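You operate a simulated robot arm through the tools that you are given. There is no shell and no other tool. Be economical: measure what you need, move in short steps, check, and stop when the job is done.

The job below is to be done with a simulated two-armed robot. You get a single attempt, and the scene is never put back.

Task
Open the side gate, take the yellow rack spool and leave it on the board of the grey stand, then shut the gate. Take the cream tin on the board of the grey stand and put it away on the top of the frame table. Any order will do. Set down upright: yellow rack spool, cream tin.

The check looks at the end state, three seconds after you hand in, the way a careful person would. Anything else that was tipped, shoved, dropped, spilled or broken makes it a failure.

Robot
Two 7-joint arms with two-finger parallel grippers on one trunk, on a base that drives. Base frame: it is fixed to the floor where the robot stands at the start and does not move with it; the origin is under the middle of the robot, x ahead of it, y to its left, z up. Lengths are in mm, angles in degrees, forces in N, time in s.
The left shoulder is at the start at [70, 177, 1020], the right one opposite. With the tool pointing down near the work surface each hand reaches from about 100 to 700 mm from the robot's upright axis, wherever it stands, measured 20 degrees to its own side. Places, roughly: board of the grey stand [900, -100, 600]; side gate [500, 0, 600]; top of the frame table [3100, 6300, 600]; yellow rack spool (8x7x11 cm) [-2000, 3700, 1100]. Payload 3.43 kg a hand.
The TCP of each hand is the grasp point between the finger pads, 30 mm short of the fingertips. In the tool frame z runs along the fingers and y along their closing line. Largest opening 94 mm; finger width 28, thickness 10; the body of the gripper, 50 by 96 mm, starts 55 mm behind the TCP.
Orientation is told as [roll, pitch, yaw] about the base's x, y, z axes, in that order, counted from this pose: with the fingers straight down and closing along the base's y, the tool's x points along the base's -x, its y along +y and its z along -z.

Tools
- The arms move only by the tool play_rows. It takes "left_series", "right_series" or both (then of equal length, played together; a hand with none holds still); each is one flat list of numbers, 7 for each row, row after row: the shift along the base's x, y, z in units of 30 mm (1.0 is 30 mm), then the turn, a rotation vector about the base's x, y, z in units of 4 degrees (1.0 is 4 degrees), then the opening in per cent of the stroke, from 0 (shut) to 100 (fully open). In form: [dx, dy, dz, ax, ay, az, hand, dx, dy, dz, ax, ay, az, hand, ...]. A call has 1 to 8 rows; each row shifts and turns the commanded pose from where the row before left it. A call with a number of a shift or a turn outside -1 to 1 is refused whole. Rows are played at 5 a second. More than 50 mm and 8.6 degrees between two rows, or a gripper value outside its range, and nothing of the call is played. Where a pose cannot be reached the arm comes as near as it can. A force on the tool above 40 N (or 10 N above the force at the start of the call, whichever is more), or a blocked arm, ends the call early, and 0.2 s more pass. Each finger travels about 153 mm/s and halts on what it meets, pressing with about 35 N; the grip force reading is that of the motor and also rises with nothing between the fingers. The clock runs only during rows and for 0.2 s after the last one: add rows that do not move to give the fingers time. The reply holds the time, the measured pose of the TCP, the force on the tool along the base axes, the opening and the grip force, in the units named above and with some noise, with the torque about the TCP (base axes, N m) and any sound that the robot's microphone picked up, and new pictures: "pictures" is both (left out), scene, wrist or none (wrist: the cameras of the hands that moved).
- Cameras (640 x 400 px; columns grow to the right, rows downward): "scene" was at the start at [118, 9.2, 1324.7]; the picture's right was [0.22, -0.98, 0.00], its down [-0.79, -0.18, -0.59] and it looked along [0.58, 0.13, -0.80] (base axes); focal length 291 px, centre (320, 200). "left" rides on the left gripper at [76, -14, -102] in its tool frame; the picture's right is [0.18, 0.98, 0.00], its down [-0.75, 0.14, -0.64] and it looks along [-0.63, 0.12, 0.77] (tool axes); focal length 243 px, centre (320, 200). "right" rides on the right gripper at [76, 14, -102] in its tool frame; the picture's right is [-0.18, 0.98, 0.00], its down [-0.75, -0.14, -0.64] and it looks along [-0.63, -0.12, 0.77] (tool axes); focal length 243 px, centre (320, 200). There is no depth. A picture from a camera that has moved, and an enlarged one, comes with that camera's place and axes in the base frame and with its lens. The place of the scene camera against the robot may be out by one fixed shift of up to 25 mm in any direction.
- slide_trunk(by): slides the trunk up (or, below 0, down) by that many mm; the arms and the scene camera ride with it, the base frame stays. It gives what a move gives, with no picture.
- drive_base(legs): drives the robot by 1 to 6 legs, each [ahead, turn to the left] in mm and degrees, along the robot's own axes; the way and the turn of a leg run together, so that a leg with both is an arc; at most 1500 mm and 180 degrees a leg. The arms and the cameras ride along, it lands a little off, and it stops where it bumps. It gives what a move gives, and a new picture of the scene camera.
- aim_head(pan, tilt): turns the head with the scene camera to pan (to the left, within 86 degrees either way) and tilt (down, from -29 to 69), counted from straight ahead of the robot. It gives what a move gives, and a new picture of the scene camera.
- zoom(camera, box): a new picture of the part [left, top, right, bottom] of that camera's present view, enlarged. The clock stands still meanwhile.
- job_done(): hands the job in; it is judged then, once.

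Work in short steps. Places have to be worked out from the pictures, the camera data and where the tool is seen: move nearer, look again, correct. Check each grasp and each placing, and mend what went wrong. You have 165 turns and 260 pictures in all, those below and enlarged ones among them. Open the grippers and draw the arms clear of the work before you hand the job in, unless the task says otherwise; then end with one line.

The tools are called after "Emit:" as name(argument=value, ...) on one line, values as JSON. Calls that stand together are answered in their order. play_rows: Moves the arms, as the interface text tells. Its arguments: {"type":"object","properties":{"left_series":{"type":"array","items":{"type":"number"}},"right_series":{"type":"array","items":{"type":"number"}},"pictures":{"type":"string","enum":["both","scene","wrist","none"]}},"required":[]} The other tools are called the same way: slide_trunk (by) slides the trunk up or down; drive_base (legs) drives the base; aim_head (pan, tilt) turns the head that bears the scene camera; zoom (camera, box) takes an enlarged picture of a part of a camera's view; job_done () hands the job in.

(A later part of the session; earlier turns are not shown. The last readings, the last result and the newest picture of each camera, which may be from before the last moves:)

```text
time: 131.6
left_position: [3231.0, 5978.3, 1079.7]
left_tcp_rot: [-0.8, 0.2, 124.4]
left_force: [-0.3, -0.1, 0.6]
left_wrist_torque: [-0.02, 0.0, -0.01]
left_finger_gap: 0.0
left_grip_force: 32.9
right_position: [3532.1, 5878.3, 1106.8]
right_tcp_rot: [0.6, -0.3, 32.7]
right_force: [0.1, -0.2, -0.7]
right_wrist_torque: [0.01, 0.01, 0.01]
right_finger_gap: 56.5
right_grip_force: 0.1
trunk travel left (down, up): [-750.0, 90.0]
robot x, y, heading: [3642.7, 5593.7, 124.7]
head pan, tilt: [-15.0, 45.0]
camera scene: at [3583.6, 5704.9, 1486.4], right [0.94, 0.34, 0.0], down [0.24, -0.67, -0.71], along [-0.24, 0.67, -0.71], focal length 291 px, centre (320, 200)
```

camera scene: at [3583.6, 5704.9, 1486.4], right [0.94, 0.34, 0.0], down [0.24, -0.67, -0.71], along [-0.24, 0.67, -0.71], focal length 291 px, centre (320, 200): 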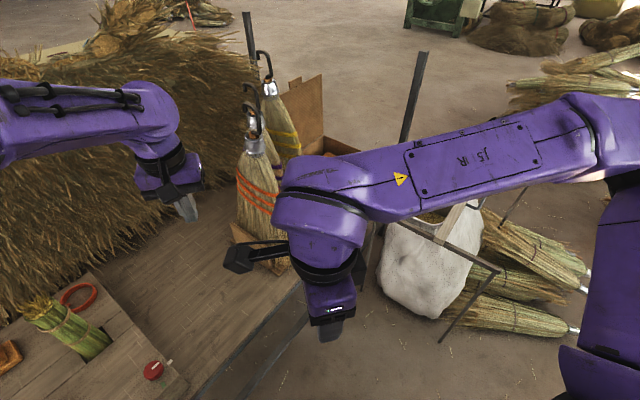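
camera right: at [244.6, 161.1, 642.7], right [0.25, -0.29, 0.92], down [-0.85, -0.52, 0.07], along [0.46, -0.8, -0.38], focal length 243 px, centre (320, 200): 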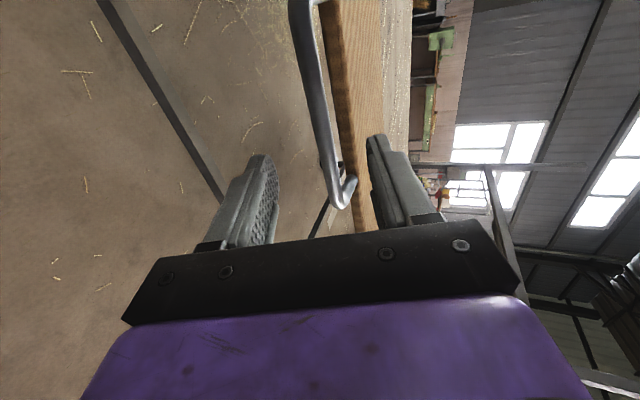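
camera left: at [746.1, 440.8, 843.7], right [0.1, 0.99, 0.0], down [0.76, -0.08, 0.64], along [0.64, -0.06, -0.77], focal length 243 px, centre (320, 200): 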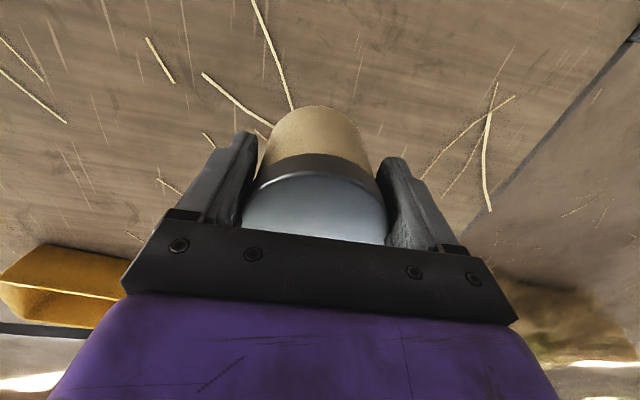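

The left gripper is empty. The tin slipped out during this drive. I have to find it; I look with both cameras.

Emit:
aim_head(pan=15, tilt=60)

Emit:
zoom(camera="left", box=[0, 0, 640, 400])

Emit:
zoom(camera="right", box=[0, 0, 640, 400])

```text
time: 132.6
left_position: [3229.7, 5978.8, 1078.4]
left_tcp_rot: [-0.9, 0.3, 124.4]
left_force: [0.9, 0.5, -0.2]
left_wrist_torque: [0.0, -0.03, -0.02]
left_finger_gap: 0.0
left_grip_force: 33.2
right_position: [3532.7, 5878.0, 1106.0]
right_tcp_rot: [0.6, -0.2, 32.8]
right_force: [-0.5, -0.8, -0.5]
right_wrist_torque: [-0.01, -0.01, 0.0]
right_finger_gap: 56.5
right_grip_force: 0.1
trunk travel left (down, up): [-750.0, 90.0]
robot x, y, heading: [3641.4, 5594.5, 124.6]
head pan, tilt: [15.0, 60.0]
camera scene: at [3560.0, 5671.6, 1466.9], right [0.65, 0.76, 0.0], down [0.66, -0.56, -0.5], along [-0.38, 0.32, -0.87], focal length 291 px, centre (320, 200)
```

scene: 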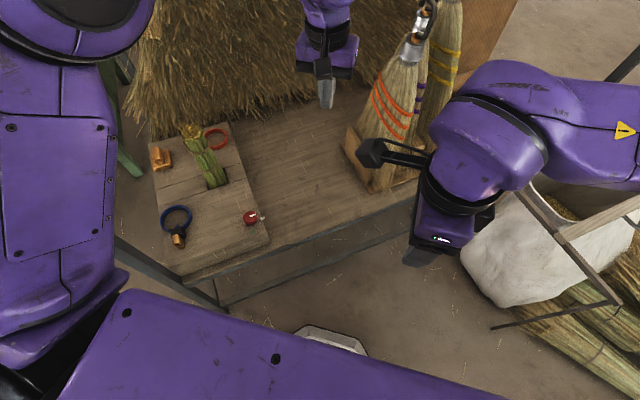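

```text
1.00 times, centred on (320, 200) of left (not enlarged: the box is as wide or as high as the picture)
camera zoom: at [3283.2, 5923.2, 1181.0], right [-0.71, -0.71, -0.01], down [-0.55, 0.54, 0.64], along [-0.44, 0.46, -0.77], focal length 243 px, centre (320, 200)
```

zoom: 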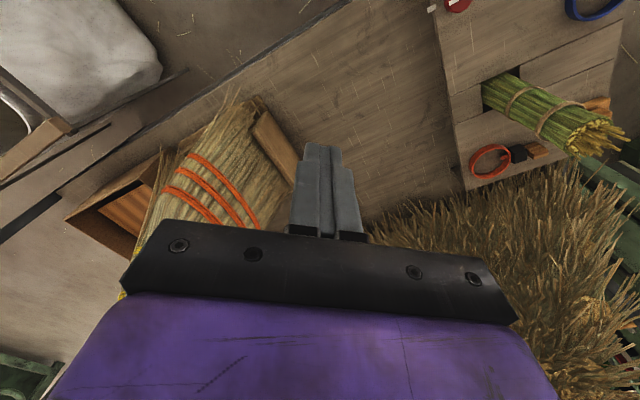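

```text
1.00 times, centred on (320, 200) of right (not enlarged: the box is as wide or as high as the picture)
camera zoom: at [3460.5, 5846.5, 1207.5], right [-0.38, 0.93, 0.01], down [0.71, 0.28, 0.64], along [0.59, 0.25, -0.76], focal length 243 px, centre (320, 200)
```

zoom: 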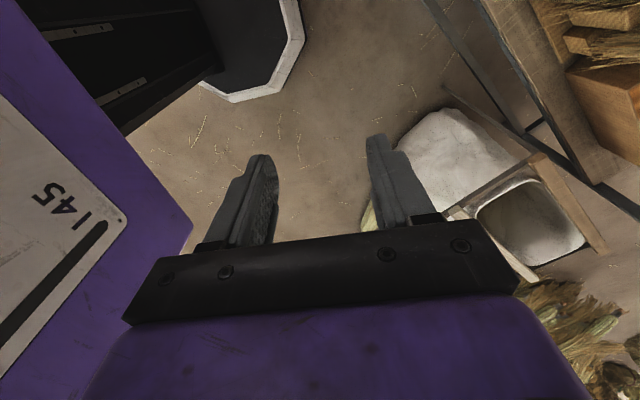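

Emit:
aim_head(pan=-35, tilt=55)

Emit:
aim_head(pan=80, tilt=45)

Emit:
aim_head(pan=-80, tilt=45)

```text
time: 133.8
left_position: [3229.3, 5977.9, 1077.4]
left_tcp_rot: [-0.9, 0.2, 124.3]
left_force: [-0.2, 0.4, 0.5]
left_wrist_torque: [0.0, -0.03, -0.02]
left_finger_gap: 0.1
left_grip_force: 33.0
right_position: [3530.8, 5878.1, 1104.9]
right_tcp_rot: [0.6, -0.3, 32.8]
right_force: [0.1, -0.3, -0.4]
right_wrist_torque: [-0.01, 0.01, 0.02]
right_finger_gap: 56.5
right_grip_force: 0.0
trunk travel left (down, up): [-750.0, 90.0]
robot x, y, heading: [3643.4, 5595.7, 124.8]
head pan, tilt: [-35.0, 55.0]
camera scene: at [3610.9, 5700.5, 1472.9], right [1.0, 0.0, 0.0], down [0.0, -0.82, -0.57], along [0.0, 0.57, -0.82], focal length 291 px, centre (320, 200)
```

scene: 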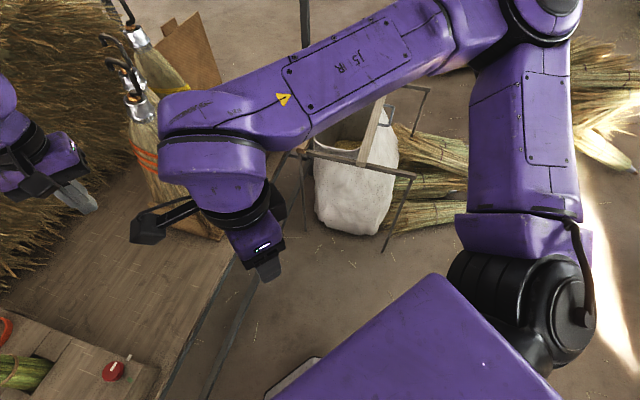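

```text
time: 135.7
left_position: [3228.9, 5979.7, 1078.0]
left_tcp_rot: [-0.9, 0.2, 124.5]
left_force: [0.1, -0.4, 0.3]
left_wrist_torque: [0.0, 0.0, -0.01]
left_finger_gap: 0.3
left_grip_force: 33.0
right_position: [3531.9, 5878.6, 1104.9]
right_tcp_rot: [0.6, -0.3, 32.8]
right_force: [-0.5, 0.5, 0.1]
right_wrist_torque: [0.04, 0.0, -0.02]
right_finger_gap: 56.3
right_grip_force: 0.1
trunk travel left (down, up): [-750.0, 90.0]
robot x, y, heading: [3642.7, 5596.8, 125.1]
head pan, tilt: [80.0, 45.0]
camera scene: at [3536.8, 5594.4, 1486.4], right [-0.42, 0.91, 0.0], down [0.64, 0.3, -0.71], along [-0.64, -0.3, -0.71], focal length 291 px, centre (320, 200)
```

scene: 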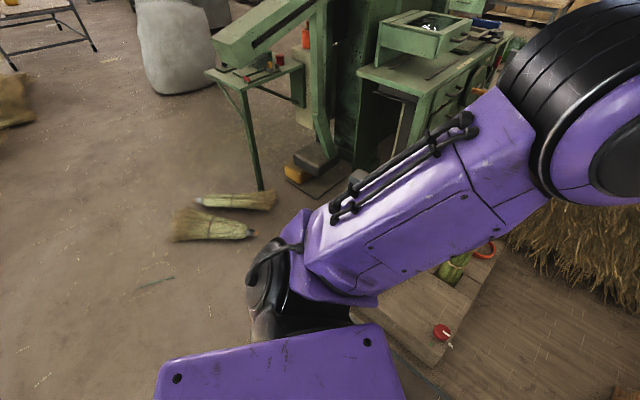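

```text
time: 138.2
left_position: [3230.8, 5977.8, 1078.6]
left_tcp_rot: [-0.8, 0.2, 124.4]
left_force: [-0.5, 0.6, 0.3]
left_wrist_torque: [0.02, -0.02, 0.0]
left_finger_gap: 0.2
left_grip_force: 32.8
right_position: [3530.8, 5878.7, 1104.2]
right_tcp_rot: [0.6, -0.3, 32.9]
right_force: [-0.4, -0.8, -0.1]
right_wrist_torque: [-0.03, 0.01, 0.01]
right_finger_gap: 56.4
right_grip_force: 0.1
trunk travel left (down, up): [-750.0, 90.0]
robot x, y, heading: [3648.0, 5591.5, 124.6]
head pan, tilt: [-80.0, 45.0]
camera scene: at [3668.4, 5685.6, 1486.4], right [0.7, -0.71, 0.0], down [-0.5, -0.5, -0.71], along [0.5, 0.5, -0.71], focal length 291 px, centre (320, 200)
```

scene: 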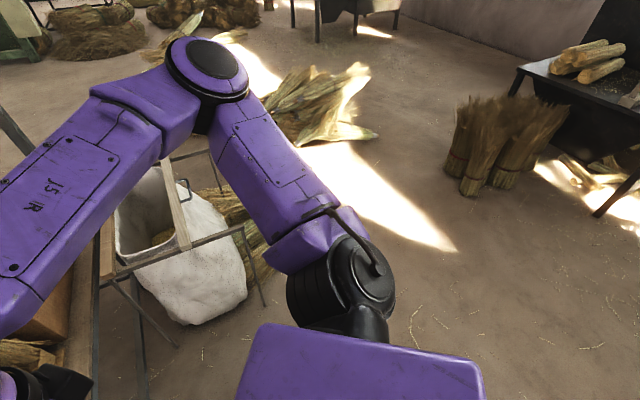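

The tin is not in view; it may lie near the base, hidden by the arms or trunk. I turn in place to the right to see the floor on the left side.

Emit:
slide_trunk(by=85)

Emit:
drive_base(legs=[[0, -60]])

Emit:
aim_head(pan=86, tilt=60)

```text
time: 139.4
left_position: [3230.2, 5978.0, 1164.8]
left_tcp_rot: [-0.9, 0.3, 124.3]
left_force: [0.6, 0.6, 0.0]
left_wrist_torque: [-0.01, 0.03, 0.01]
left_finger_gap: 0.2
left_grip_force: 32.5
right_position: [3531.7, 5877.2, 1190.6]
right_tcp_rot: [0.7, -0.4, 32.8]
right_force: [-0.1, 0.1, 0.2]
right_wrist_torque: [0.0, -0.03, 0.02]
right_finger_gap: 56.4
right_grip_force: 0.1
trunk travel left (down, up): [-835.0, 5.0]
robot x, y, heading: [3639.9, 5594.1, 124.5]
head pan, tilt: [-80.0, 45.0]
```

```text
time: 142.5
left_position: [3784.6, 6140.0, 1164.7]
left_tcp_rot: [-1.0, 0.2, 62.8]
left_force: [-0.4, -0.4, 0.1]
left_wrist_torque: [0.02, -0.01, -0.01]
left_finger_gap: 0.0
left_grip_force: 32.6
right_position: [3839.7, 5828.4, 1189.9]
right_tcp_rot: [0.5, -0.3, -28.8]
right_force: [0.4, -0.2, -0.6]
right_wrist_torque: [-0.01, -0.01, -0.01]
right_finger_gap: 56.5
right_grip_force: 0.0
trunk travel left (down, up): [-835.0, 5.0]
robot x, y, heading: [3643.9, 5596.4, 63.0]
head pan, tilt: [-80.0, 45.0]
camera scene: at [3739.4, 5608.5, 1571.4], right [-0.29, -0.96, 0.0], down [-0.68, 0.2, -0.71], along [0.68, -0.21, -0.71], focal length 291 px, centre (320, 200)
```

scene: 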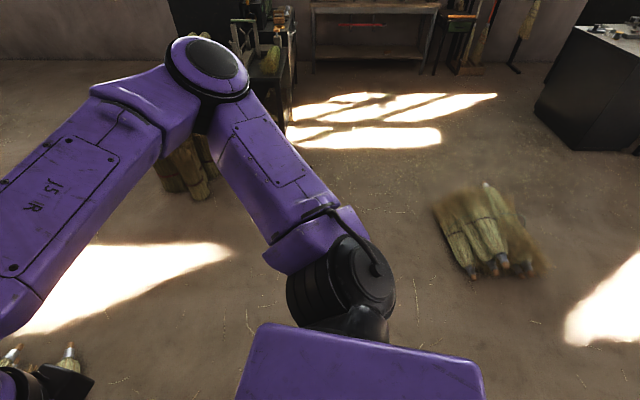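

```text
time: 145.0
left_position: [3784.7, 6140.8, 1163.2]
left_tcp_rot: [-0.9, 0.2, 62.8]
left_force: [0.4, 0.7, -0.1]
left_wrist_torque: [0.01, -0.01, -0.05]
left_finger_gap: 0.0
left_grip_force: 33.2
right_position: [3838.8, 5826.6, 1190.9]
right_tcp_rot: [0.6, -0.2, -28.9]
right_force: [-0.6, 0.4, 1.0]
right_wrist_torque: [-0.02, 0.03, -0.01]
right_finger_gap: 56.1
right_grip_force: 0.0
trunk travel left (down, up): [-835.0, 5.0]
robot x, y, heading: [3639.1, 5593.3, 62.8]
head pan, tilt: [85.9, 60.0]
camera scene: at [3604.8, 5666.1, 1551.9], right [0.51, 0.86, 0.0], down [0.74, -0.45, -0.5], along [-0.43, 0.26, -0.87], focal length 291 px, centre (320, 200)
```

scene: 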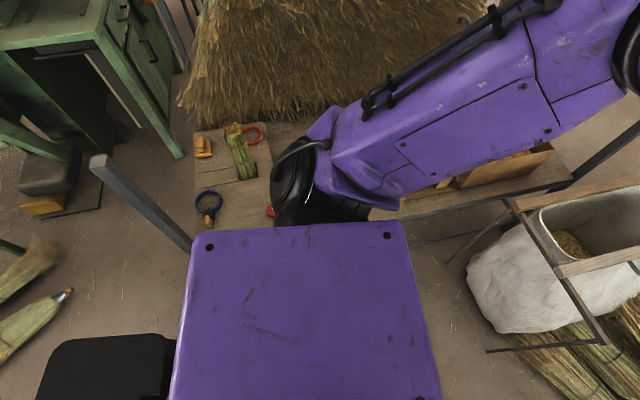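

Emit:
zoom(camera="scene", box=[440, 180, 640, 360])

Emit:
drive_base(legs=[[0, -110]])

Emit:
aim_head(pan=0, tilt=50)

```text
2.22 times, centred on (540, 270) of scene
camera zoom: at [3604.8, 5666.1, 1551.9], right [0.51, 0.86, 0.0], down [0.74, -0.45, -0.5], along [-0.43, 0.26, -0.87], focal length 647 px, centre (-169, 44)
```

zoom: 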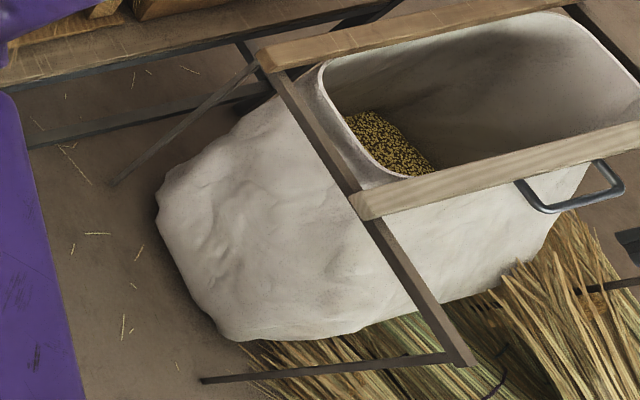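

```text
time: 150.2
left_position: [4085.2, 5244.6, 1164.6]
left_tcp_rot: [-0.9, 0.2, -50.9]
left_force: [0.2, 0.3, 0.8]
left_wrist_torque: [0.03, 0.0, 0.01]
left_finger_gap: 0.0
left_grip_force: 33.3
right_position: [3776.4, 5319.3, 1189.7]
right_tcp_rot: [0.6, -0.3, -142.8]
right_force: [0.2, -0.3, -0.1]
right_wrist_torque: [0.01, 0.01, 0.03]
right_finger_gap: 56.2
right_grip_force: 0.1
trunk travel left (down, up): [-835.0, 5.0]
robot x, y, heading: [3645.4, 5593.6, -50.3]
head pan, tilt: [85.9, 60.0]
camera scene: at [3725.6, 5586.8, 1551.9], right [0.58, -0.82, 0.0], down [-0.71, -0.5, -0.5], along [0.41, 0.29, -0.87], focal length 291 px, centre (320, 200)
```

scene: 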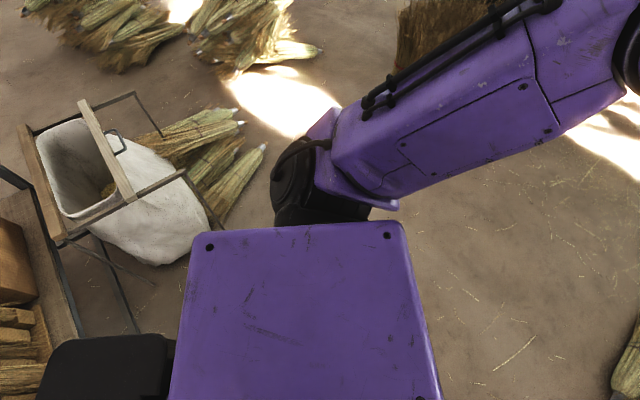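

```text
time: 151.8
left_position: [4085.6, 5242.6, 1163.7]
left_tcp_rot: [-0.9, 0.3, -50.9]
left_force: [-0.6, -0.8, 0.0]
left_wrist_torque: [0.03, 0.0, 0.03]
left_finger_gap: 0.0
left_grip_force: 32.7
right_position: [3776.6, 5319.4, 1191.6]
right_tcp_rot: [0.6, -0.3, -142.7]
right_force: [0.4, -0.2, 0.3]
right_wrist_torque: [0.02, 0.03, 0.02]
right_finger_gap: 56.4
right_grip_force: 0.0
trunk travel left (down, up): [-835.0, 5.0]
robot x, y, heading: [3646.1, 5598.1, -50.4]
head pan, tilt: [0.0, 50.0]
camera scene: at [3719.8, 5488.7, 1564.4], right [-0.77, -0.63, 0.0], down [-0.49, 0.59, -0.64], along [0.41, -0.5, -0.77], focal length 291 px, centre (320, 200)
```

scene: 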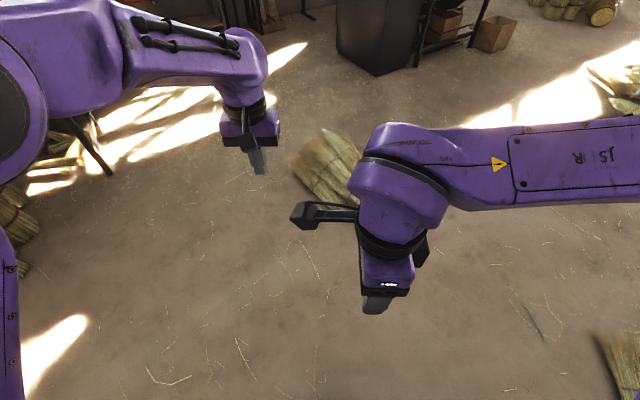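

Emit:
aim_head(pan=-60, tilt=50)

Emit:
drive_base(legs=[[0, -60]])

```text
time: 153.1
left_position: [4086.0, 5243.9, 1164.7]
left_tcp_rot: [-1.0, 0.2, -50.9]
left_force: [-0.5, -0.3, -0.2]
left_wrist_torque: [0.03, 0.01, -0.03]
left_finger_gap: 0.2
left_grip_force: 33.3
right_position: [3776.5, 5320.8, 1191.0]
right_tcp_rot: [0.6, -0.2, -142.7]
right_force: [0.3, 0.3, 0.0]
right_wrist_torque: [-0.01, -0.01, 0.03]
right_finger_gap: 56.5
right_grip_force: 0.2
trunk travel left (down, up): [-835.0, 5.0]
robot x, y, heading: [3643.7, 5596.4, -50.9]
head pan, tilt: [-60.0, 50.0]
camera scene: at [3643.9, 5476.1, 1564.4], right [-0.94, 0.35, 0.0], down [0.27, 0.72, -0.64], along [-0.23, -0.6, -0.77], focal length 291 px, centre (320, 200)
```

scene: 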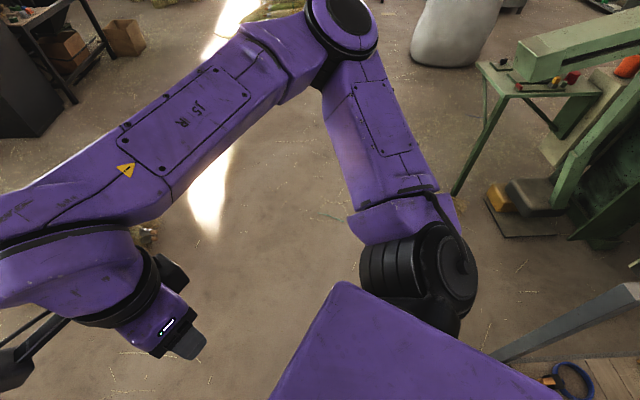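

```text
time: 156.1
left_position: [3563.6, 5035.7, 1163.8]
left_tcp_rot: [-0.9, 0.3, -110.8]
left_force: [0.1, 0.4, -0.5]
left_wrist_torque: [0.02, -0.03, 0.02]
left_finger_gap: 0.1
left_grip_force: 33.6
right_position: [3474.4, 5340.9, 1190.1]
right_tcp_rot: [0.6, -0.3, 157.6]
right_force: [-0.1, 0.2, -0.5]
right_wrist_torque: [-0.01, 0.01, 0.02]
right_finger_gap: 56.3
right_grip_force: 0.0
trunk travel left (down, up): [-835.0, 5.0]
robot x, y, heading: [3640.4, 5592.8, -110.4]
head pan, tilt: [-60.0, 50.0]
camera scene: at [3546.2, 5527.0, 1564.5], right [-0.17, 0.99, 0.0], down [0.76, 0.13, -0.64], along [-0.63, -0.11, -0.77], focal length 291 px, centre (320, 200)
```

scene: 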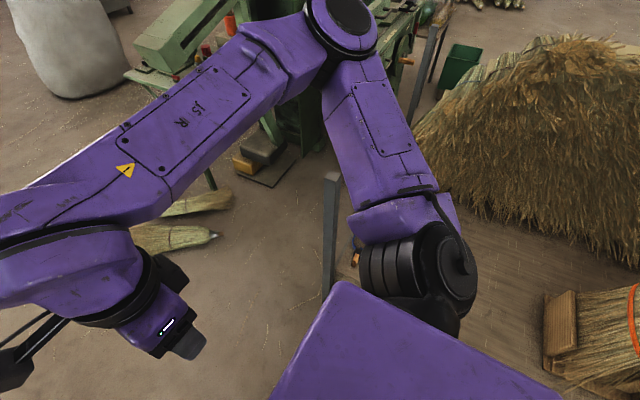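

Not on this side either. It may lie under the table or behind the brooms/box. I turn back and look there.

Emit:
drive_base(legs=[[0, 170], [0, 32]])

Emit:
aim_head(pan=20, tilt=35)

```text
time: 164.9
left_position: [3527.6, 6146.4, 1163.6]
left_tcp_rot: [-1.0, 0.2, 89.4]
left_force: [0.3, 0.6, 0.7]
left_wrist_torque: [0.03, -0.01, 0.02]
left_finger_gap: 0.0
left_grip_force: 33.0
right_position: [3716.0, 5890.5, 1189.7]
right_tcp_rot: [0.6, -0.2, -2.4]
right_force: [0.2, -0.6, 0.8]
right_wrist_torque: [0.0, 0.01, -0.02]
right_finger_gap: 56.6
right_grip_force: 0.0
trunk travel left (down, up): [-835.0, 5.0]
robot x, y, heading: [3645.1, 5589.6, 89.6]
head pan, tilt: [-60.0, 50.0]
camera scene: at [3707.5, 5675.4, 1564.4], right [0.49, -0.87, 0.0], down [-0.67, -0.38, -0.64], along [0.56, 0.32, -0.77], focal length 291 px, centre (320, 200)
```

scene: 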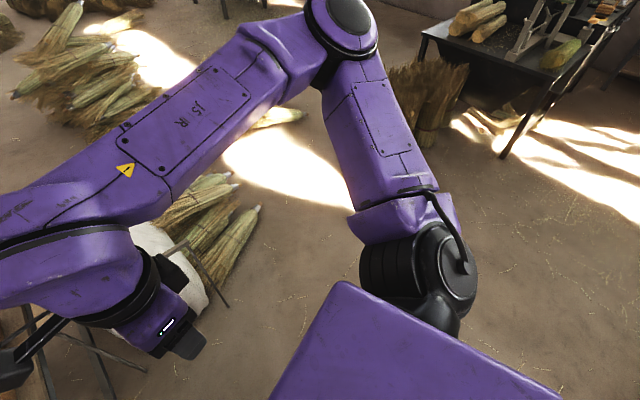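

```text
time: 166.5
left_position: [3526.6, 6145.9, 1164.0]
left_tcp_rot: [-0.9, 0.1, 89.3]
left_force: [-0.4, 0.6, 0.8]
left_wrist_torque: [-0.01, 0.03, 0.01]
left_finger_gap: 0.1
left_grip_force: 32.6
right_position: [3714.7, 5890.7, 1190.0]
right_tcp_rot: [0.5, -0.3, -2.3]
right_force: [1.6, -0.3, 0.1]
right_wrist_torque: [-0.02, -0.02, 0.0]
right_finger_gap: 56.3
right_grip_force: 0.0
trunk travel left (down, up): [-835.0, 5.0]
robot x, y, heading: [3643.7, 5595.5, 89.7]
head pan, tilt: [20.0, 35.0]
camera scene: at [3610.4, 5720.3, 1586.2], right [0.94, 0.34, 0.0], down [0.19, -0.54, -0.82], along [-0.27, 0.77, -0.57], focal length 291 px, centre (320, 200)
```

scene: 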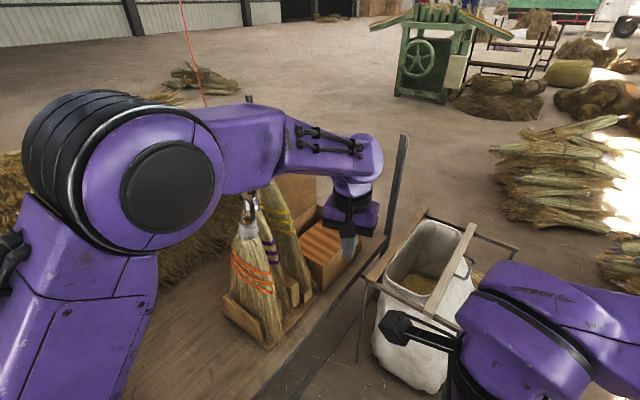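

I back off 900 mm to get a wider and lower view of the floor and beneath the table.

Emit:
drive_base(legs=[[-900, 0]])

Emit:
slide_trunk(by=-450)

Emit:
aim_head(pan=22, tilt=25)

```text
time: 171.2
left_position: [3520.4, 5252.4, 1163.6]
left_tcp_rot: [-1.0, 0.2, 89.5]
left_force: [-0.7, 0.5, 0.0]
left_wrist_torque: [-0.01, -0.04, 0.03]
left_finger_gap: 0.1
left_grip_force: 33.1
right_position: [3709.3, 4997.9, 1189.6]
right_tcp_rot: [0.5, -0.3, -2.4]
right_force: [0.8, 0.8, 1.2]
right_wrist_torque: [0.03, 0.03, 0.0]
right_finger_gap: 56.2
right_grip_force: 0.0
trunk travel left (down, up): [-835.0, 5.0]
robot x, y, heading: [3633.9, 4701.6, 89.7]
head pan, tilt: [20.0, 35.0]
camera scene: at [3605.0, 4827.0, 1586.1], right [0.94, 0.34, 0.0], down [0.19, -0.54, -0.82], along [-0.28, 0.77, -0.57], focal length 291 px, centre (320, 200)
```

scene: 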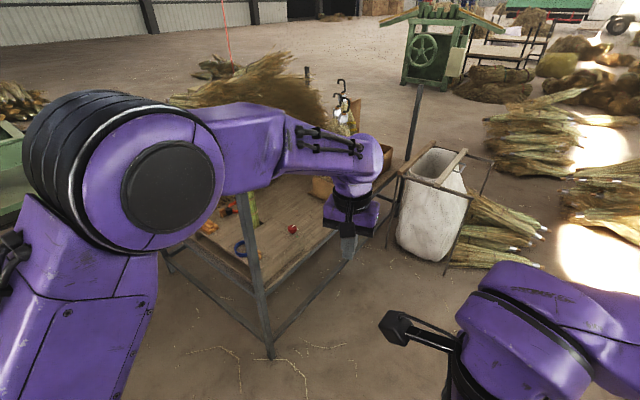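

```text
refused: -450 is not a number from -400 to 400
```

```text
time: 171.9
left_position: [3521.0, 5252.4, 1164.7]
left_tcp_rot: [-0.8, 0.3, 89.4]
left_force: [-0.1, -0.9, -0.4]
left_wrist_torque: [0.02, -0.01, -0.02]
left_finger_gap: 0.0
left_grip_force: 32.9
right_position: [3709.6, 4995.8, 1190.3]
right_tcp_rot: [0.6, -0.2, -2.3]
right_force: [-0.7, -0.3, 0.3]
right_wrist_torque: [0.0, 0.0, -0.02]
right_finger_gap: 56.5
right_grip_force: 0.1
trunk travel left (down, up): [-835.0, 5.0]
robot x, y, heading: [3638.9, 4696.6, 89.7]
head pan, tilt: [22.0, 25.0]
camera scene: at [3600.6, 4828.5, 1601.9], right [0.93, 0.37, 0.0], down [0.16, -0.39, -0.91], along [-0.33, 0.84, -0.42], focal length 291 px, centre (320, 200)
```

scene: 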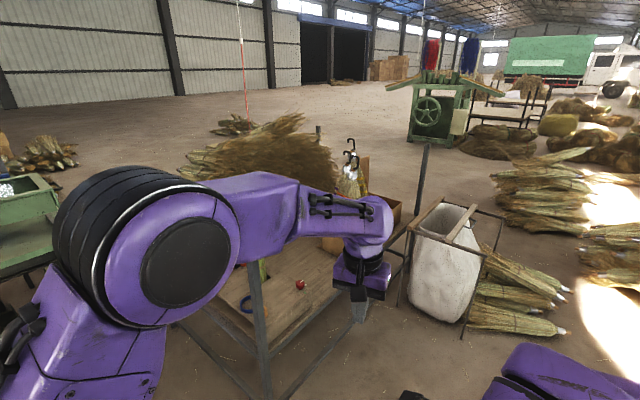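

Emit:
slide_trunk(by=-400)

Emit:
drive_base(legs=[[0, 50]])

Emit:
aim_head(pan=-18, tilt=25)

```text
time: 175.7
left_position: [3520.8, 5251.5, 764.5]
left_tcp_rot: [-0.9, 0.3, 89.4]
left_force: [-0.8, 0.4, -0.3]
left_wrist_torque: [-0.03, -0.04, -0.04]
left_finger_gap: 0.0
left_grip_force: 33.7
right_position: [3710.5, 4996.7, 790.7]
right_tcp_rot: [0.6, -0.2, -2.3]
right_force: [0.4, 0.5, 0.3]
right_wrist_torque: [-0.01, 0.0, 0.04]
right_finger_gap: 56.3
right_grip_force: 0.0
trunk travel left (down, up): [-435.0, 405.0]
robot x, y, heading: [3635.6, 4700.2, 89.8]
head pan, tilt: [22.0, 25.0]
```

```text
time: 178.3
left_position: [3143.3, 4970.4, 763.2]
left_tcp_rot: [-0.9, 0.3, 138.6]
left_force: [-0.5, 0.3, 0.3]
left_wrist_torque: [0.0, 0.0, -0.03]
left_finger_gap: 0.0
left_grip_force: 33.1
right_position: [3460.2, 4946.4, 790.3]
right_tcp_rot: [0.6, -0.4, 47.1]
right_force: [-0.2, 0.7, -0.2]
right_wrist_torque: [-0.02, 0.0, -0.01]
right_finger_gap: 56.3
right_grip_force: 0.1
trunk travel left (down, up): [-435.0, 405.0]
robot x, y, heading: [3642.1, 4702.9, 139.1]
head pan, tilt: [22.0, 25.0]
camera scene: at [3509.1, 4755.6, 1201.9], right [0.32, 0.95, 0.0], down [0.4, -0.14, -0.91], along [-0.86, 0.29, -0.42], focal length 291 px, centre (320, 200)
```

scene: 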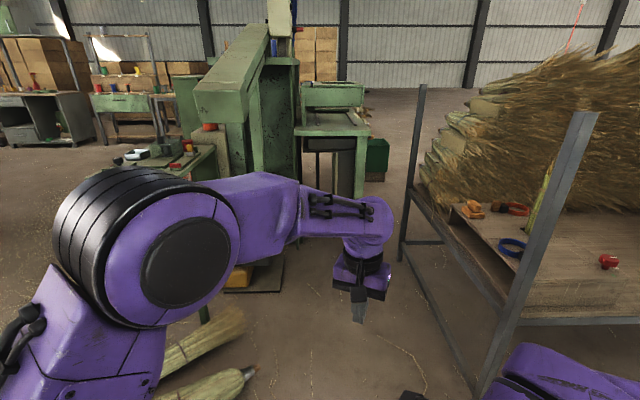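

```text
time: 179.4
left_position: [3142.6, 4970.8, 763.7]
left_tcp_rot: [-0.9, 0.2, 138.8]
left_force: [0.8, 0.0, -1.1]
left_wrist_torque: [0.0, 0.03, 0.01]
left_finger_gap: 0.0
left_grip_force: 32.7
right_position: [3460.3, 4948.0, 790.9]
right_tcp_rot: [0.6, -0.3, 47.0]
right_force: [0.2, -0.2, 0.3]
right_wrist_torque: [0.01, -0.01, -0.01]
right_finger_gap: 56.4
right_grip_force: 0.2
trunk travel left (down, up): [-435.0, 405.0]
robot x, y, heading: [3638.7, 4698.2, 139.1]
head pan, tilt: [-18.0, 25.0]
camera scene: at [3548.9, 4804.8, 1201.9], right [0.86, 0.52, 0.0], down [0.22, -0.36, -0.91], along [-0.47, 0.78, -0.42], focal length 291 px, centre (320, 200)
```

scene: 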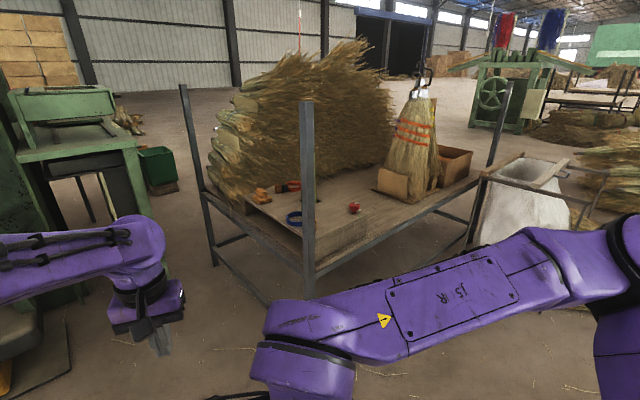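

Emit:
zoom(camera="scene", box=[180, 160, 500, 310])

```text
2.00 times, centred on (340, 235) of scene
camera zoom: at [3548.9, 4804.8, 1201.9], right [0.86, 0.52, 0.0], down [0.22, -0.36, -0.91], along [-0.47, 0.78, -0.42], focal length 582 px, centre (280, 130)
```

zoom: 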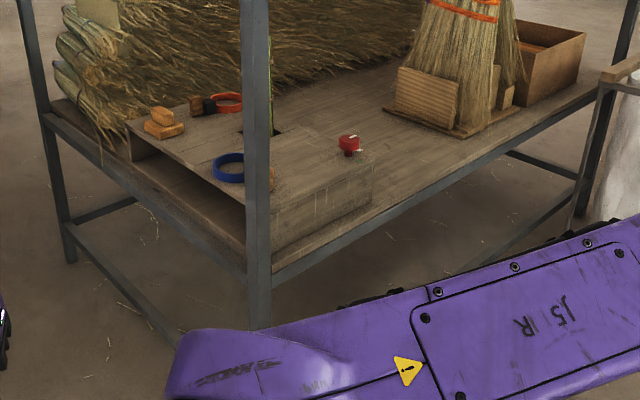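

Emit:
aim_head(pan=-50, tilt=20)

Emit:
aim_head(pan=-86, tilt=20)

```text
time: 180.4
left_position: [3142.8, 4970.2, 762.7]
left_tcp_rot: [-0.9, 0.3, 138.7]
left_force: [0.8, 0.6, 0.5]
left_wrist_torque: [0.03, -0.01, 0.02]
left_finger_gap: 0.0
left_grip_force: 33.2
right_position: [3459.1, 4947.1, 791.0]
right_tcp_rot: [0.7, -0.4, 47.1]
right_force: [1.1, 0.4, -0.4]
right_wrist_torque: [0.02, 0.02, -0.02]
right_finger_gap: 56.7
right_grip_force: 0.1
trunk travel left (down, up): [-435.0, 405.0]
robot x, y, heading: [3643.0, 4701.9, 139.0]
head pan, tilt: [-50.0, 20.0]
camera scene: at [3598.0, 4819.1, 1210.0], right [1.0, -0.02, 0.0], down [-0.01, -0.34, -0.94], along [0.01, 0.94, -0.34], focal length 291 px, centre (320, 200)
```

scene: 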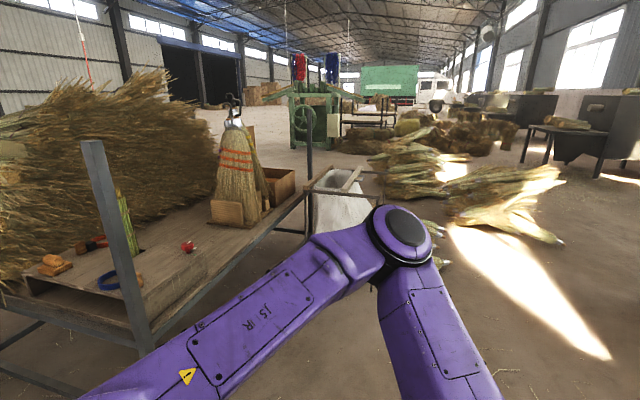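

```text
time: 181.4
left_position: [3144.1, 4970.1, 764.0]
left_tcp_rot: [-0.9, 0.2, 138.8]
left_force: [-0.2, -0.3, -0.5]
left_wrist_torque: [0.0, -0.02, -0.01]
left_finger_gap: 0.0
left_grip_force: 33.2
right_position: [3460.2, 4947.4, 790.0]
right_tcp_rot: [0.6, -0.3, 47.1]
right_force: [-0.4, 0.1, -0.6]
right_wrist_torque: [0.01, 0.02, 0.01]
right_finger_gap: 56.5
right_grip_force: 0.0
trunk travel left (down, up): [-435.0, 405.0]
robot x, y, heading: [3637.5, 4699.6, 139.0]
head pan, tilt: [-85.9, 20.0]
camera scene: at [3652.3, 4800.5, 1210.0], right [0.8, -0.6, 0.0], down [-0.21, -0.27, -0.94], along [0.56, 0.75, -0.34], focal length 291 px, centre (320, 200)
```

scene: 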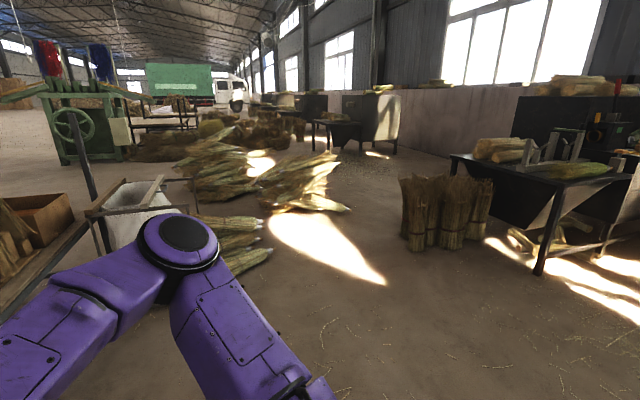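

Emit:
zoom(camera="scene", box=[160, 150, 400, 300])

Emit:
zoom(camera="scene", box=[380, 150, 640, 320])

Emit:
zoom(camera="left", box=[0, 0, 640, 400])

```text
2.67 times, centred on (280, 225) of scene
camera zoom: at [3652.3, 4800.5, 1210.0], right [0.8, -0.6, 0.0], down [-0.21, -0.27, -0.94], along [0.56, 0.75, -0.34], focal length 776 px, centre (427, 133)
```

zoom: 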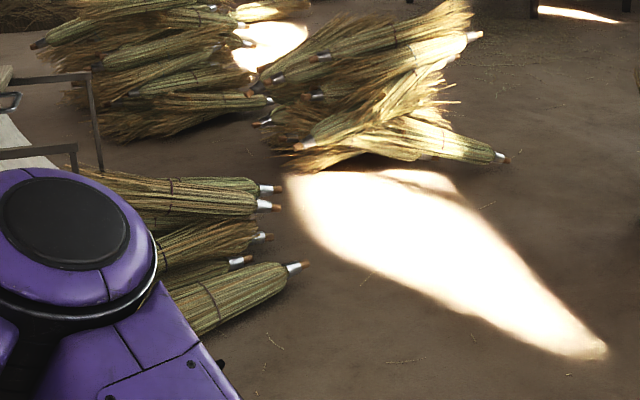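

```text
2.35 times, centred on (510, 235) of scene
camera zoom: at [3652.3, 4800.5, 1210.0], right [0.8, -0.6, 0.0], down [-0.21, -0.27, -0.94], along [0.56, 0.75, -0.34], focal length 685 px, centre (-127, 118)
```

zoom: 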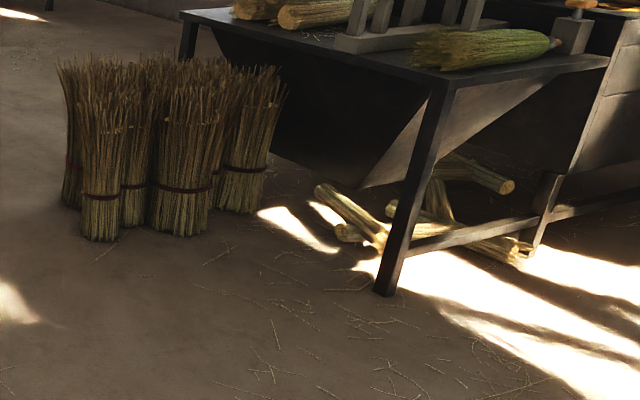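

```text
1.00 times, centred on (320, 200) of left (not enlarged: the box is as wide or as high as the picture)
camera zoom: at [3207.9, 4929.9, 866.0], right [-0.51, -0.86, -0.01], down [-0.67, 0.38, 0.64], along [-0.54, 0.34, -0.77], focal length 243 px, centre (320, 200)
```

zoom: 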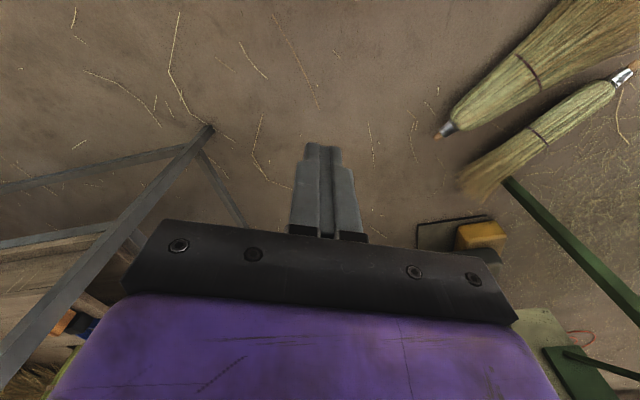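

Emit:
aim_head(pan=80, tilt=20)

Emit:
drive_base(legs=[[0, -175]])

Emit:
aim_head(pan=0, tilt=20)

Emit:
aim_head(pan=-70, tilt=20)

```text
time: 183.9
left_position: [3142.9, 4969.9, 764.6]
left_tcp_rot: [-0.9, 0.2, 138.6]
left_force: [0.5, 0.3, 0.1]
left_wrist_torque: [-0.01, -0.01, 0.02]
left_finger_gap: 0.1
left_grip_force: 32.9
right_position: [3460.9, 4946.8, 790.9]
right_tcp_rot: [0.6, -0.3, 47.1]
right_force: [-0.2, 0.3, 0.6]
right_wrist_torque: [0.0, 0.0, -0.03]
right_finger_gap: 56.6
right_grip_force: 0.0
trunk travel left (down, up): [-435.0, 405.0]
robot x, y, heading: [3639.0, 4700.6, 139.0]
head pan, tilt: [80.0, 20.0]
camera scene: at [3524.1, 4667.3, 1210.0], right [-0.63, 0.78, 0.0], down [0.27, 0.22, -0.94], along [-0.73, -0.59, -0.34], focal length 291 px, centre (320, 200)
```

scene: 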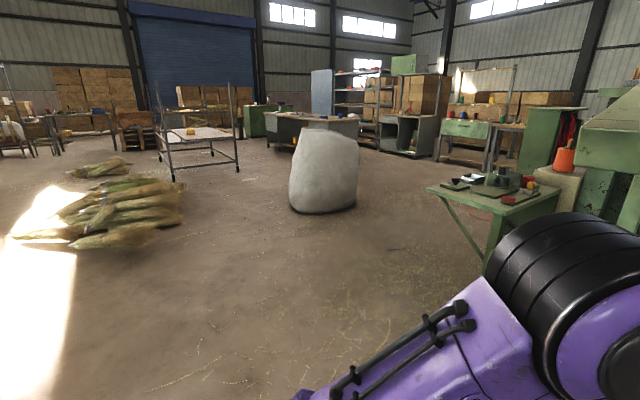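

```text
time: 191.5
left_position: [4156.6, 4476.5, 763.4]
left_tcp_rot: [-0.8, 0.3, -36.0]
left_force: [-0.6, -0.5, 0.3]
left_wrist_torque: [0.0, -0.01, -0.01]
left_finger_gap: 0.0
left_grip_force: 32.8
right_position: [3838.9, 4469.8, 789.9]
right_tcp_rot: [0.6, -0.4, -127.7]
right_force: [-0.8, 0.0, -0.5]
right_wrist_torque: [0.01, -0.02, 0.02]
right_finger_gap: 56.6
right_grip_force: 0.1
trunk travel left (down, up): [-435.0, 405.0]
robot x, y, heading: [3635.5, 4704.3, -36.0]
head pan, tilt: [80.0, 20.0]
camera scene: at [3741.7, 4728.9, 1210.0], right [0.7, -0.72, 0.0], down [-0.24, -0.24, -0.94], along [0.67, 0.66, -0.34], focal length 291 px, centre (320, 200)
```

scene: 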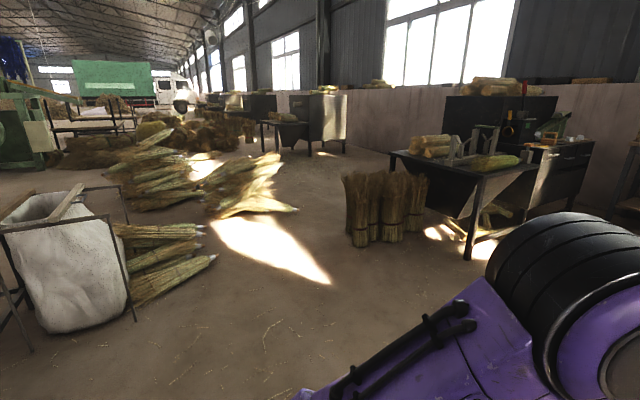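

```text
time: 193.0
left_position: [4157.8, 4476.1, 764.2]
left_tcp_rot: [-0.9, 0.2, -35.9]
left_force: [-0.2, 0.5, -1.3]
left_wrist_torque: [0.01, 0.0, 0.0]
left_finger_gap: 0.1
left_grip_force: 33.0
right_position: [3838.2, 4470.7, 790.2]
right_tcp_rot: [0.6, -0.3, -127.7]
right_force: [-0.4, 0.1, -1.1]
right_wrist_torque: [0.01, 0.01, 0.0]
right_finger_gap: 56.4
right_grip_force: 0.0
trunk travel left (down, up): [-435.0, 405.0]
robot x, y, heading: [3637.8, 4703.0, -35.8]
head pan, tilt: [0.0, 20.0]
camera scene: at [3750.8, 4609.6, 1210.0], right [-0.58, -0.81, 0.0], down [-0.28, 0.2, -0.94], along [0.76, -0.55, -0.34], focal length 291 px, centre (320, 200)
```

scene: 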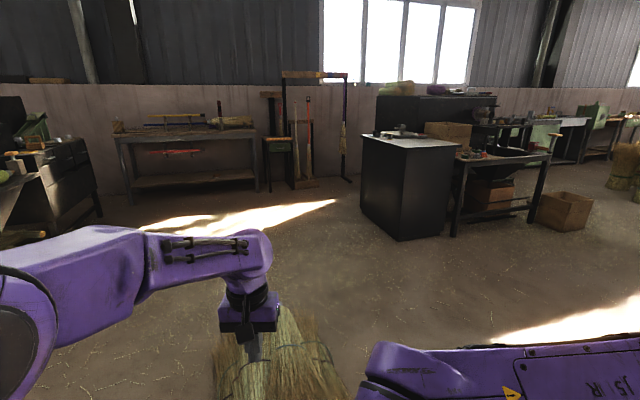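

```text
time: 194.4
left_position: [4157.5, 4476.2, 764.5]
left_tcp_rot: [-0.9, 0.3, -36.0]
left_force: [0.4, 0.4, 0.1]
left_wrist_torque: [0.01, -0.02, -0.04]
left_finger_gap: 0.1
left_grip_force: 33.0
right_position: [3838.7, 4470.1, 790.0]
right_tcp_rot: [0.5, -0.4, -127.7]
right_force: [-0.1, 0.0, 0.9]
right_wrist_torque: [-0.02, 0.01, -0.01]
right_finger_gap: 56.2
right_grip_force: 0.1
trunk travel left (down, up): [-435.0, 405.0]
robot x, y, heading: [3640.8, 4698.4, -35.8]
head pan, tilt: [-70.0, 20.0]
camera scene: at [3650.1, 4574.1, 1210.0], right [-0.96, 0.27, 0.0], down [0.09, 0.33, -0.94], along [-0.25, -0.9, -0.34], focal length 291 px, centre (320, 200)
```

scene: 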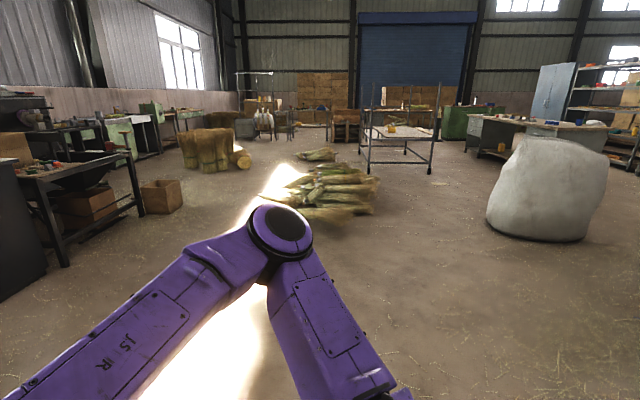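

Still not found; the back of the sack and the table's far side remain. I raise the trunk and drive to the right of the sack for a look there.

Emit:
slide_trunk(by=400)

Emit:
drive_base(legs=[[0, 88], [1300, 0]])

Emit:
aim_head(pan=10, tilt=30)

```text
time: 198.2
left_position: [4156.7, 4475.7, 1164.2]
left_tcp_rot: [-0.9, 0.3, -36.0]
left_force: [0.6, 0.2, -0.4]
left_wrist_torque: [0.03, 0.02, 0.01]
left_finger_gap: 0.1
left_grip_force: 33.2
right_position: [3839.3, 4470.5, 1190.1]
right_tcp_rot: [0.7, -0.3, -127.6]
right_force: [-0.4, 0.5, 0.5]
right_wrist_torque: [0.01, -0.02, 0.0]
right_finger_gap: 56.4
right_grip_force: 0.1
trunk travel left (down, up): [-835.0, 5.0]
robot x, y, heading: [3637.6, 4699.5, -35.8]
head pan, tilt: [-70.0, 20.0]
```

```text
time: 208.4
left_position: [4628.6, 6224.5, 1163.4]
left_tcp_rot: [-0.8, 0.2, 53.1]
left_force: [0.0, -0.3, 0.0]
left_wrist_torque: [-0.01, 0.0, -0.02]
left_finger_gap: 0.0
left_grip_force: 32.6
right_position: [4629.5, 5909.5, 1189.9]
right_tcp_rot: [0.6, -0.3, -38.3]
right_force: [-0.1, 0.0, -0.6]
right_wrist_torque: [0.02, -0.05, 0.0]
right_finger_gap: 56.2
right_grip_force: 0.2
trunk travel left (down, up): [-835.0, 5.0]
robot x, y, heading: [4396.8, 5713.1, 53.5]
head pan, tilt: [-70.0, 20.0]
camera scene: at [4512.0, 5718.6, 1610.1], right [-0.28, -0.96, 0.0], down [-0.33, 0.1, -0.94], along [0.9, -0.27, -0.34], focal length 291 px, centre (320, 200)
```

scene: 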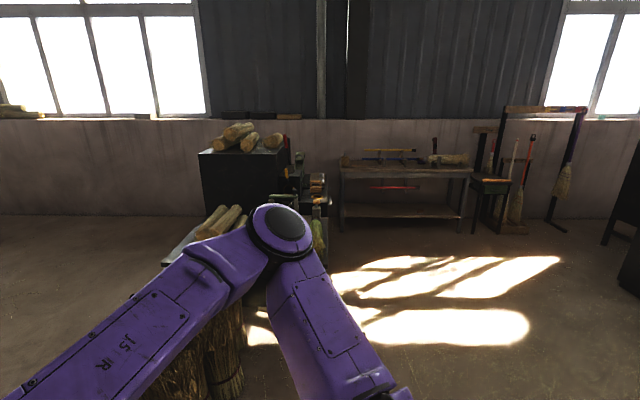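

```text
time: 209.9
left_position: [4628.0, 6227.3, 1164.0]
left_tcp_rot: [-0.9, 0.3, 53.1]
left_force: [-0.1, -0.2, 1.1]
left_wrist_torque: [-0.02, -0.01, -0.01]
left_finger_gap: 0.0
left_grip_force: 32.6
right_position: [4628.7, 5910.5, 1190.2]
right_tcp_rot: [0.7, -0.3, -38.4]
right_force: [0.9, 0.1, -0.3]
right_wrist_torque: [0.01, 0.01, -0.03]
right_finger_gap: 56.5
right_grip_force: 0.1
trunk travel left (down, up): [-835.0, 5.0]
robot x, y, heading: [4394.1, 5714.9, 53.6]
head pan, tilt: [10.0, 30.0]
camera scene: at [4463.5, 5826.5, 1594.0], right [0.89, -0.45, 0.0], down [-0.22, -0.45, -0.87], along [0.39, 0.78, -0.5], focal length 291 px, centre (320, 200)
```

scene: 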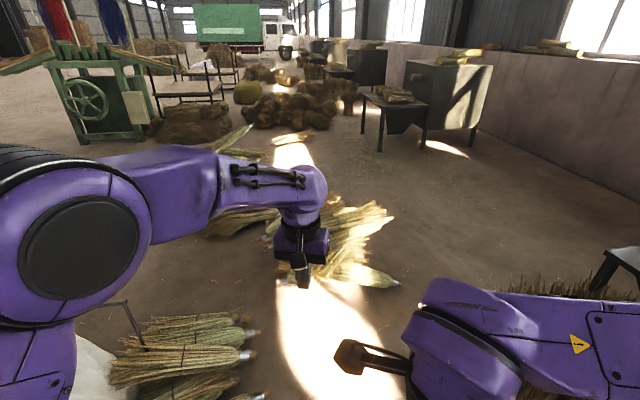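

Emit:
aim_head(pan=86, tilt=25)

Emit:
zoom(camera="left", box=[0, 0, 640, 400])

Emit:
drive_base(legs=[[0, 75]])

Emit:
aim_head(pan=-10, tilt=25)

```text
time: 211.4
left_position: [4628.3, 6225.7, 1164.8]
left_tcp_rot: [-0.9, 0.2, 53.2]
left_force: [0.2, -0.3, -0.3]
left_wrist_torque: [0.0, 0.01, -0.04]
left_finger_gap: 0.2
left_grip_force: 33.2
right_position: [4628.9, 5909.8, 1190.7]
right_tcp_rot: [0.6, -0.3, -38.5]
right_force: [0.9, 0.0, -0.2]
right_wrist_torque: [0.0, -0.03, -0.01]
right_finger_gap: 56.4
right_grip_force: 0.0
trunk travel left (down, up): [-835.0, 5.0]
robot x, y, heading: [4398.1, 5711.4, 53.5]
head pan, tilt: [85.9, 25.0]
camera scene: at [4353.1, 5805.5, 1601.9], right [0.65, 0.76, 0.0], down [0.32, -0.28, -0.91], along [-0.69, 0.59, -0.42], focal length 291 px, centre (320, 200)
```

scene: 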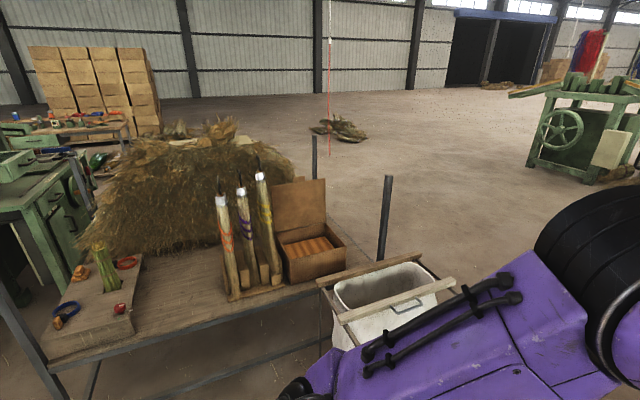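

```text
1.00 times, centred on (320, 200) of left (not enlarged: the box is as wide or as high as the picture)
camera zoom: at [4592.6, 6158.8, 1266.0], right [-0.9, 0.44, -0.01], down [0.33, 0.7, 0.64], along [0.29, 0.57, -0.77], focal length 243 px, centre (320, 200)
```

zoom: 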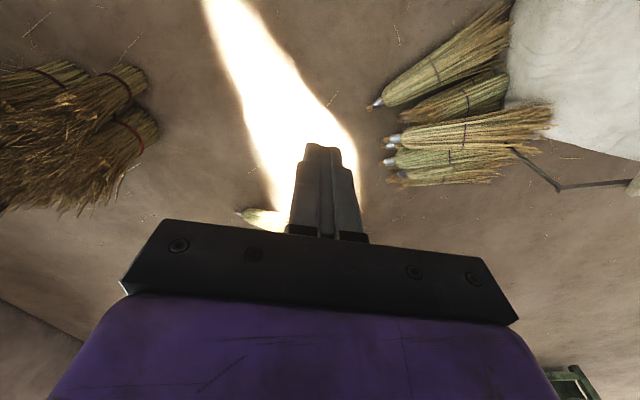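

```text
time: 215.0
left_position: [3965.6, 6075.1, 1163.5]
left_tcp_rot: [-1.0, 0.2, 127.4]
left_force: [0.5, -0.6, 0.0]
left_wrist_torque: [0.03, 0.0, 0.01]
left_finger_gap: 0.0
left_grip_force: 32.8
right_position: [4271.5, 5990.0, 1189.7]
right_tcp_rot: [0.6, -0.3, 35.6]
right_force: [0.2, -0.6, 0.7]
right_wrist_torque: [0.01, -0.01, -0.01]
right_finger_gap: 56.5
right_grip_force: 0.0
trunk travel left (down, up): [-835.0, 5.0]
robot x, y, heading: [4394.6, 5711.4, 127.6]
head pan, tilt: [85.9, 25.0]
camera scene: at [4286.2, 5694.1, 1602.0], right [-0.55, 0.83, 0.0], down [0.35, 0.23, -0.91], along [-0.75, -0.5, -0.42], focal length 291 px, centre (320, 200)
```

scene: 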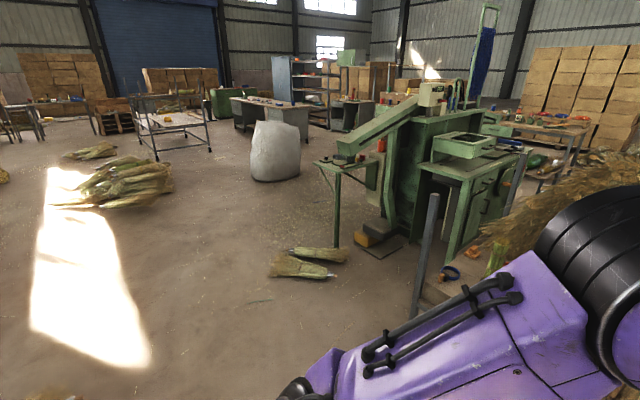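

```text
time: 216.7
left_position: [3964.9, 6074.3, 1163.8]
left_tcp_rot: [-0.9, 0.1, 127.4]
left_force: [-0.3, -0.5, 0.5]
left_wrist_torque: [0.01, -0.02, 0.0]
left_finger_gap: 0.1
left_grip_force: 33.3
right_position: [4270.5, 5990.0, 1190.4]
right_tcp_rot: [0.6, -0.4, 35.7]
right_force: [0.7, -0.9, -0.1]
right_wrist_torque: [0.0, -0.02, 0.02]
right_finger_gap: 56.2
right_grip_force: 0.1
trunk travel left (down, up): [-835.0, 5.0]
robot x, y, heading: [4401.1, 5710.9, 127.4]
head pan, tilt: [-10.0, 25.0]
camera scene: at [4319.7, 5826.5, 1601.9], right [0.88, 0.47, 0.0], down [0.2, -0.37, -0.91], along [-0.42, 0.8, -0.42], focal length 291 px, centre (320, 200)
```

scene: 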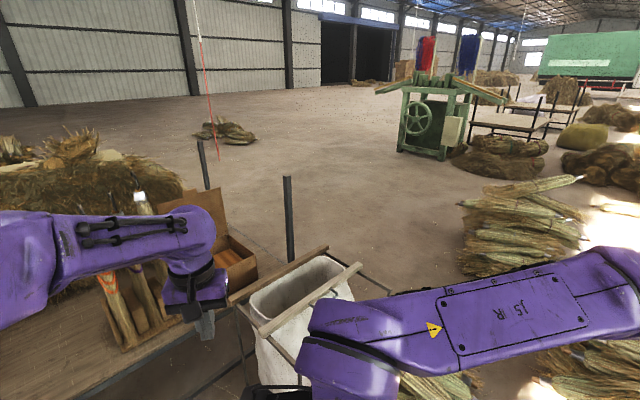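

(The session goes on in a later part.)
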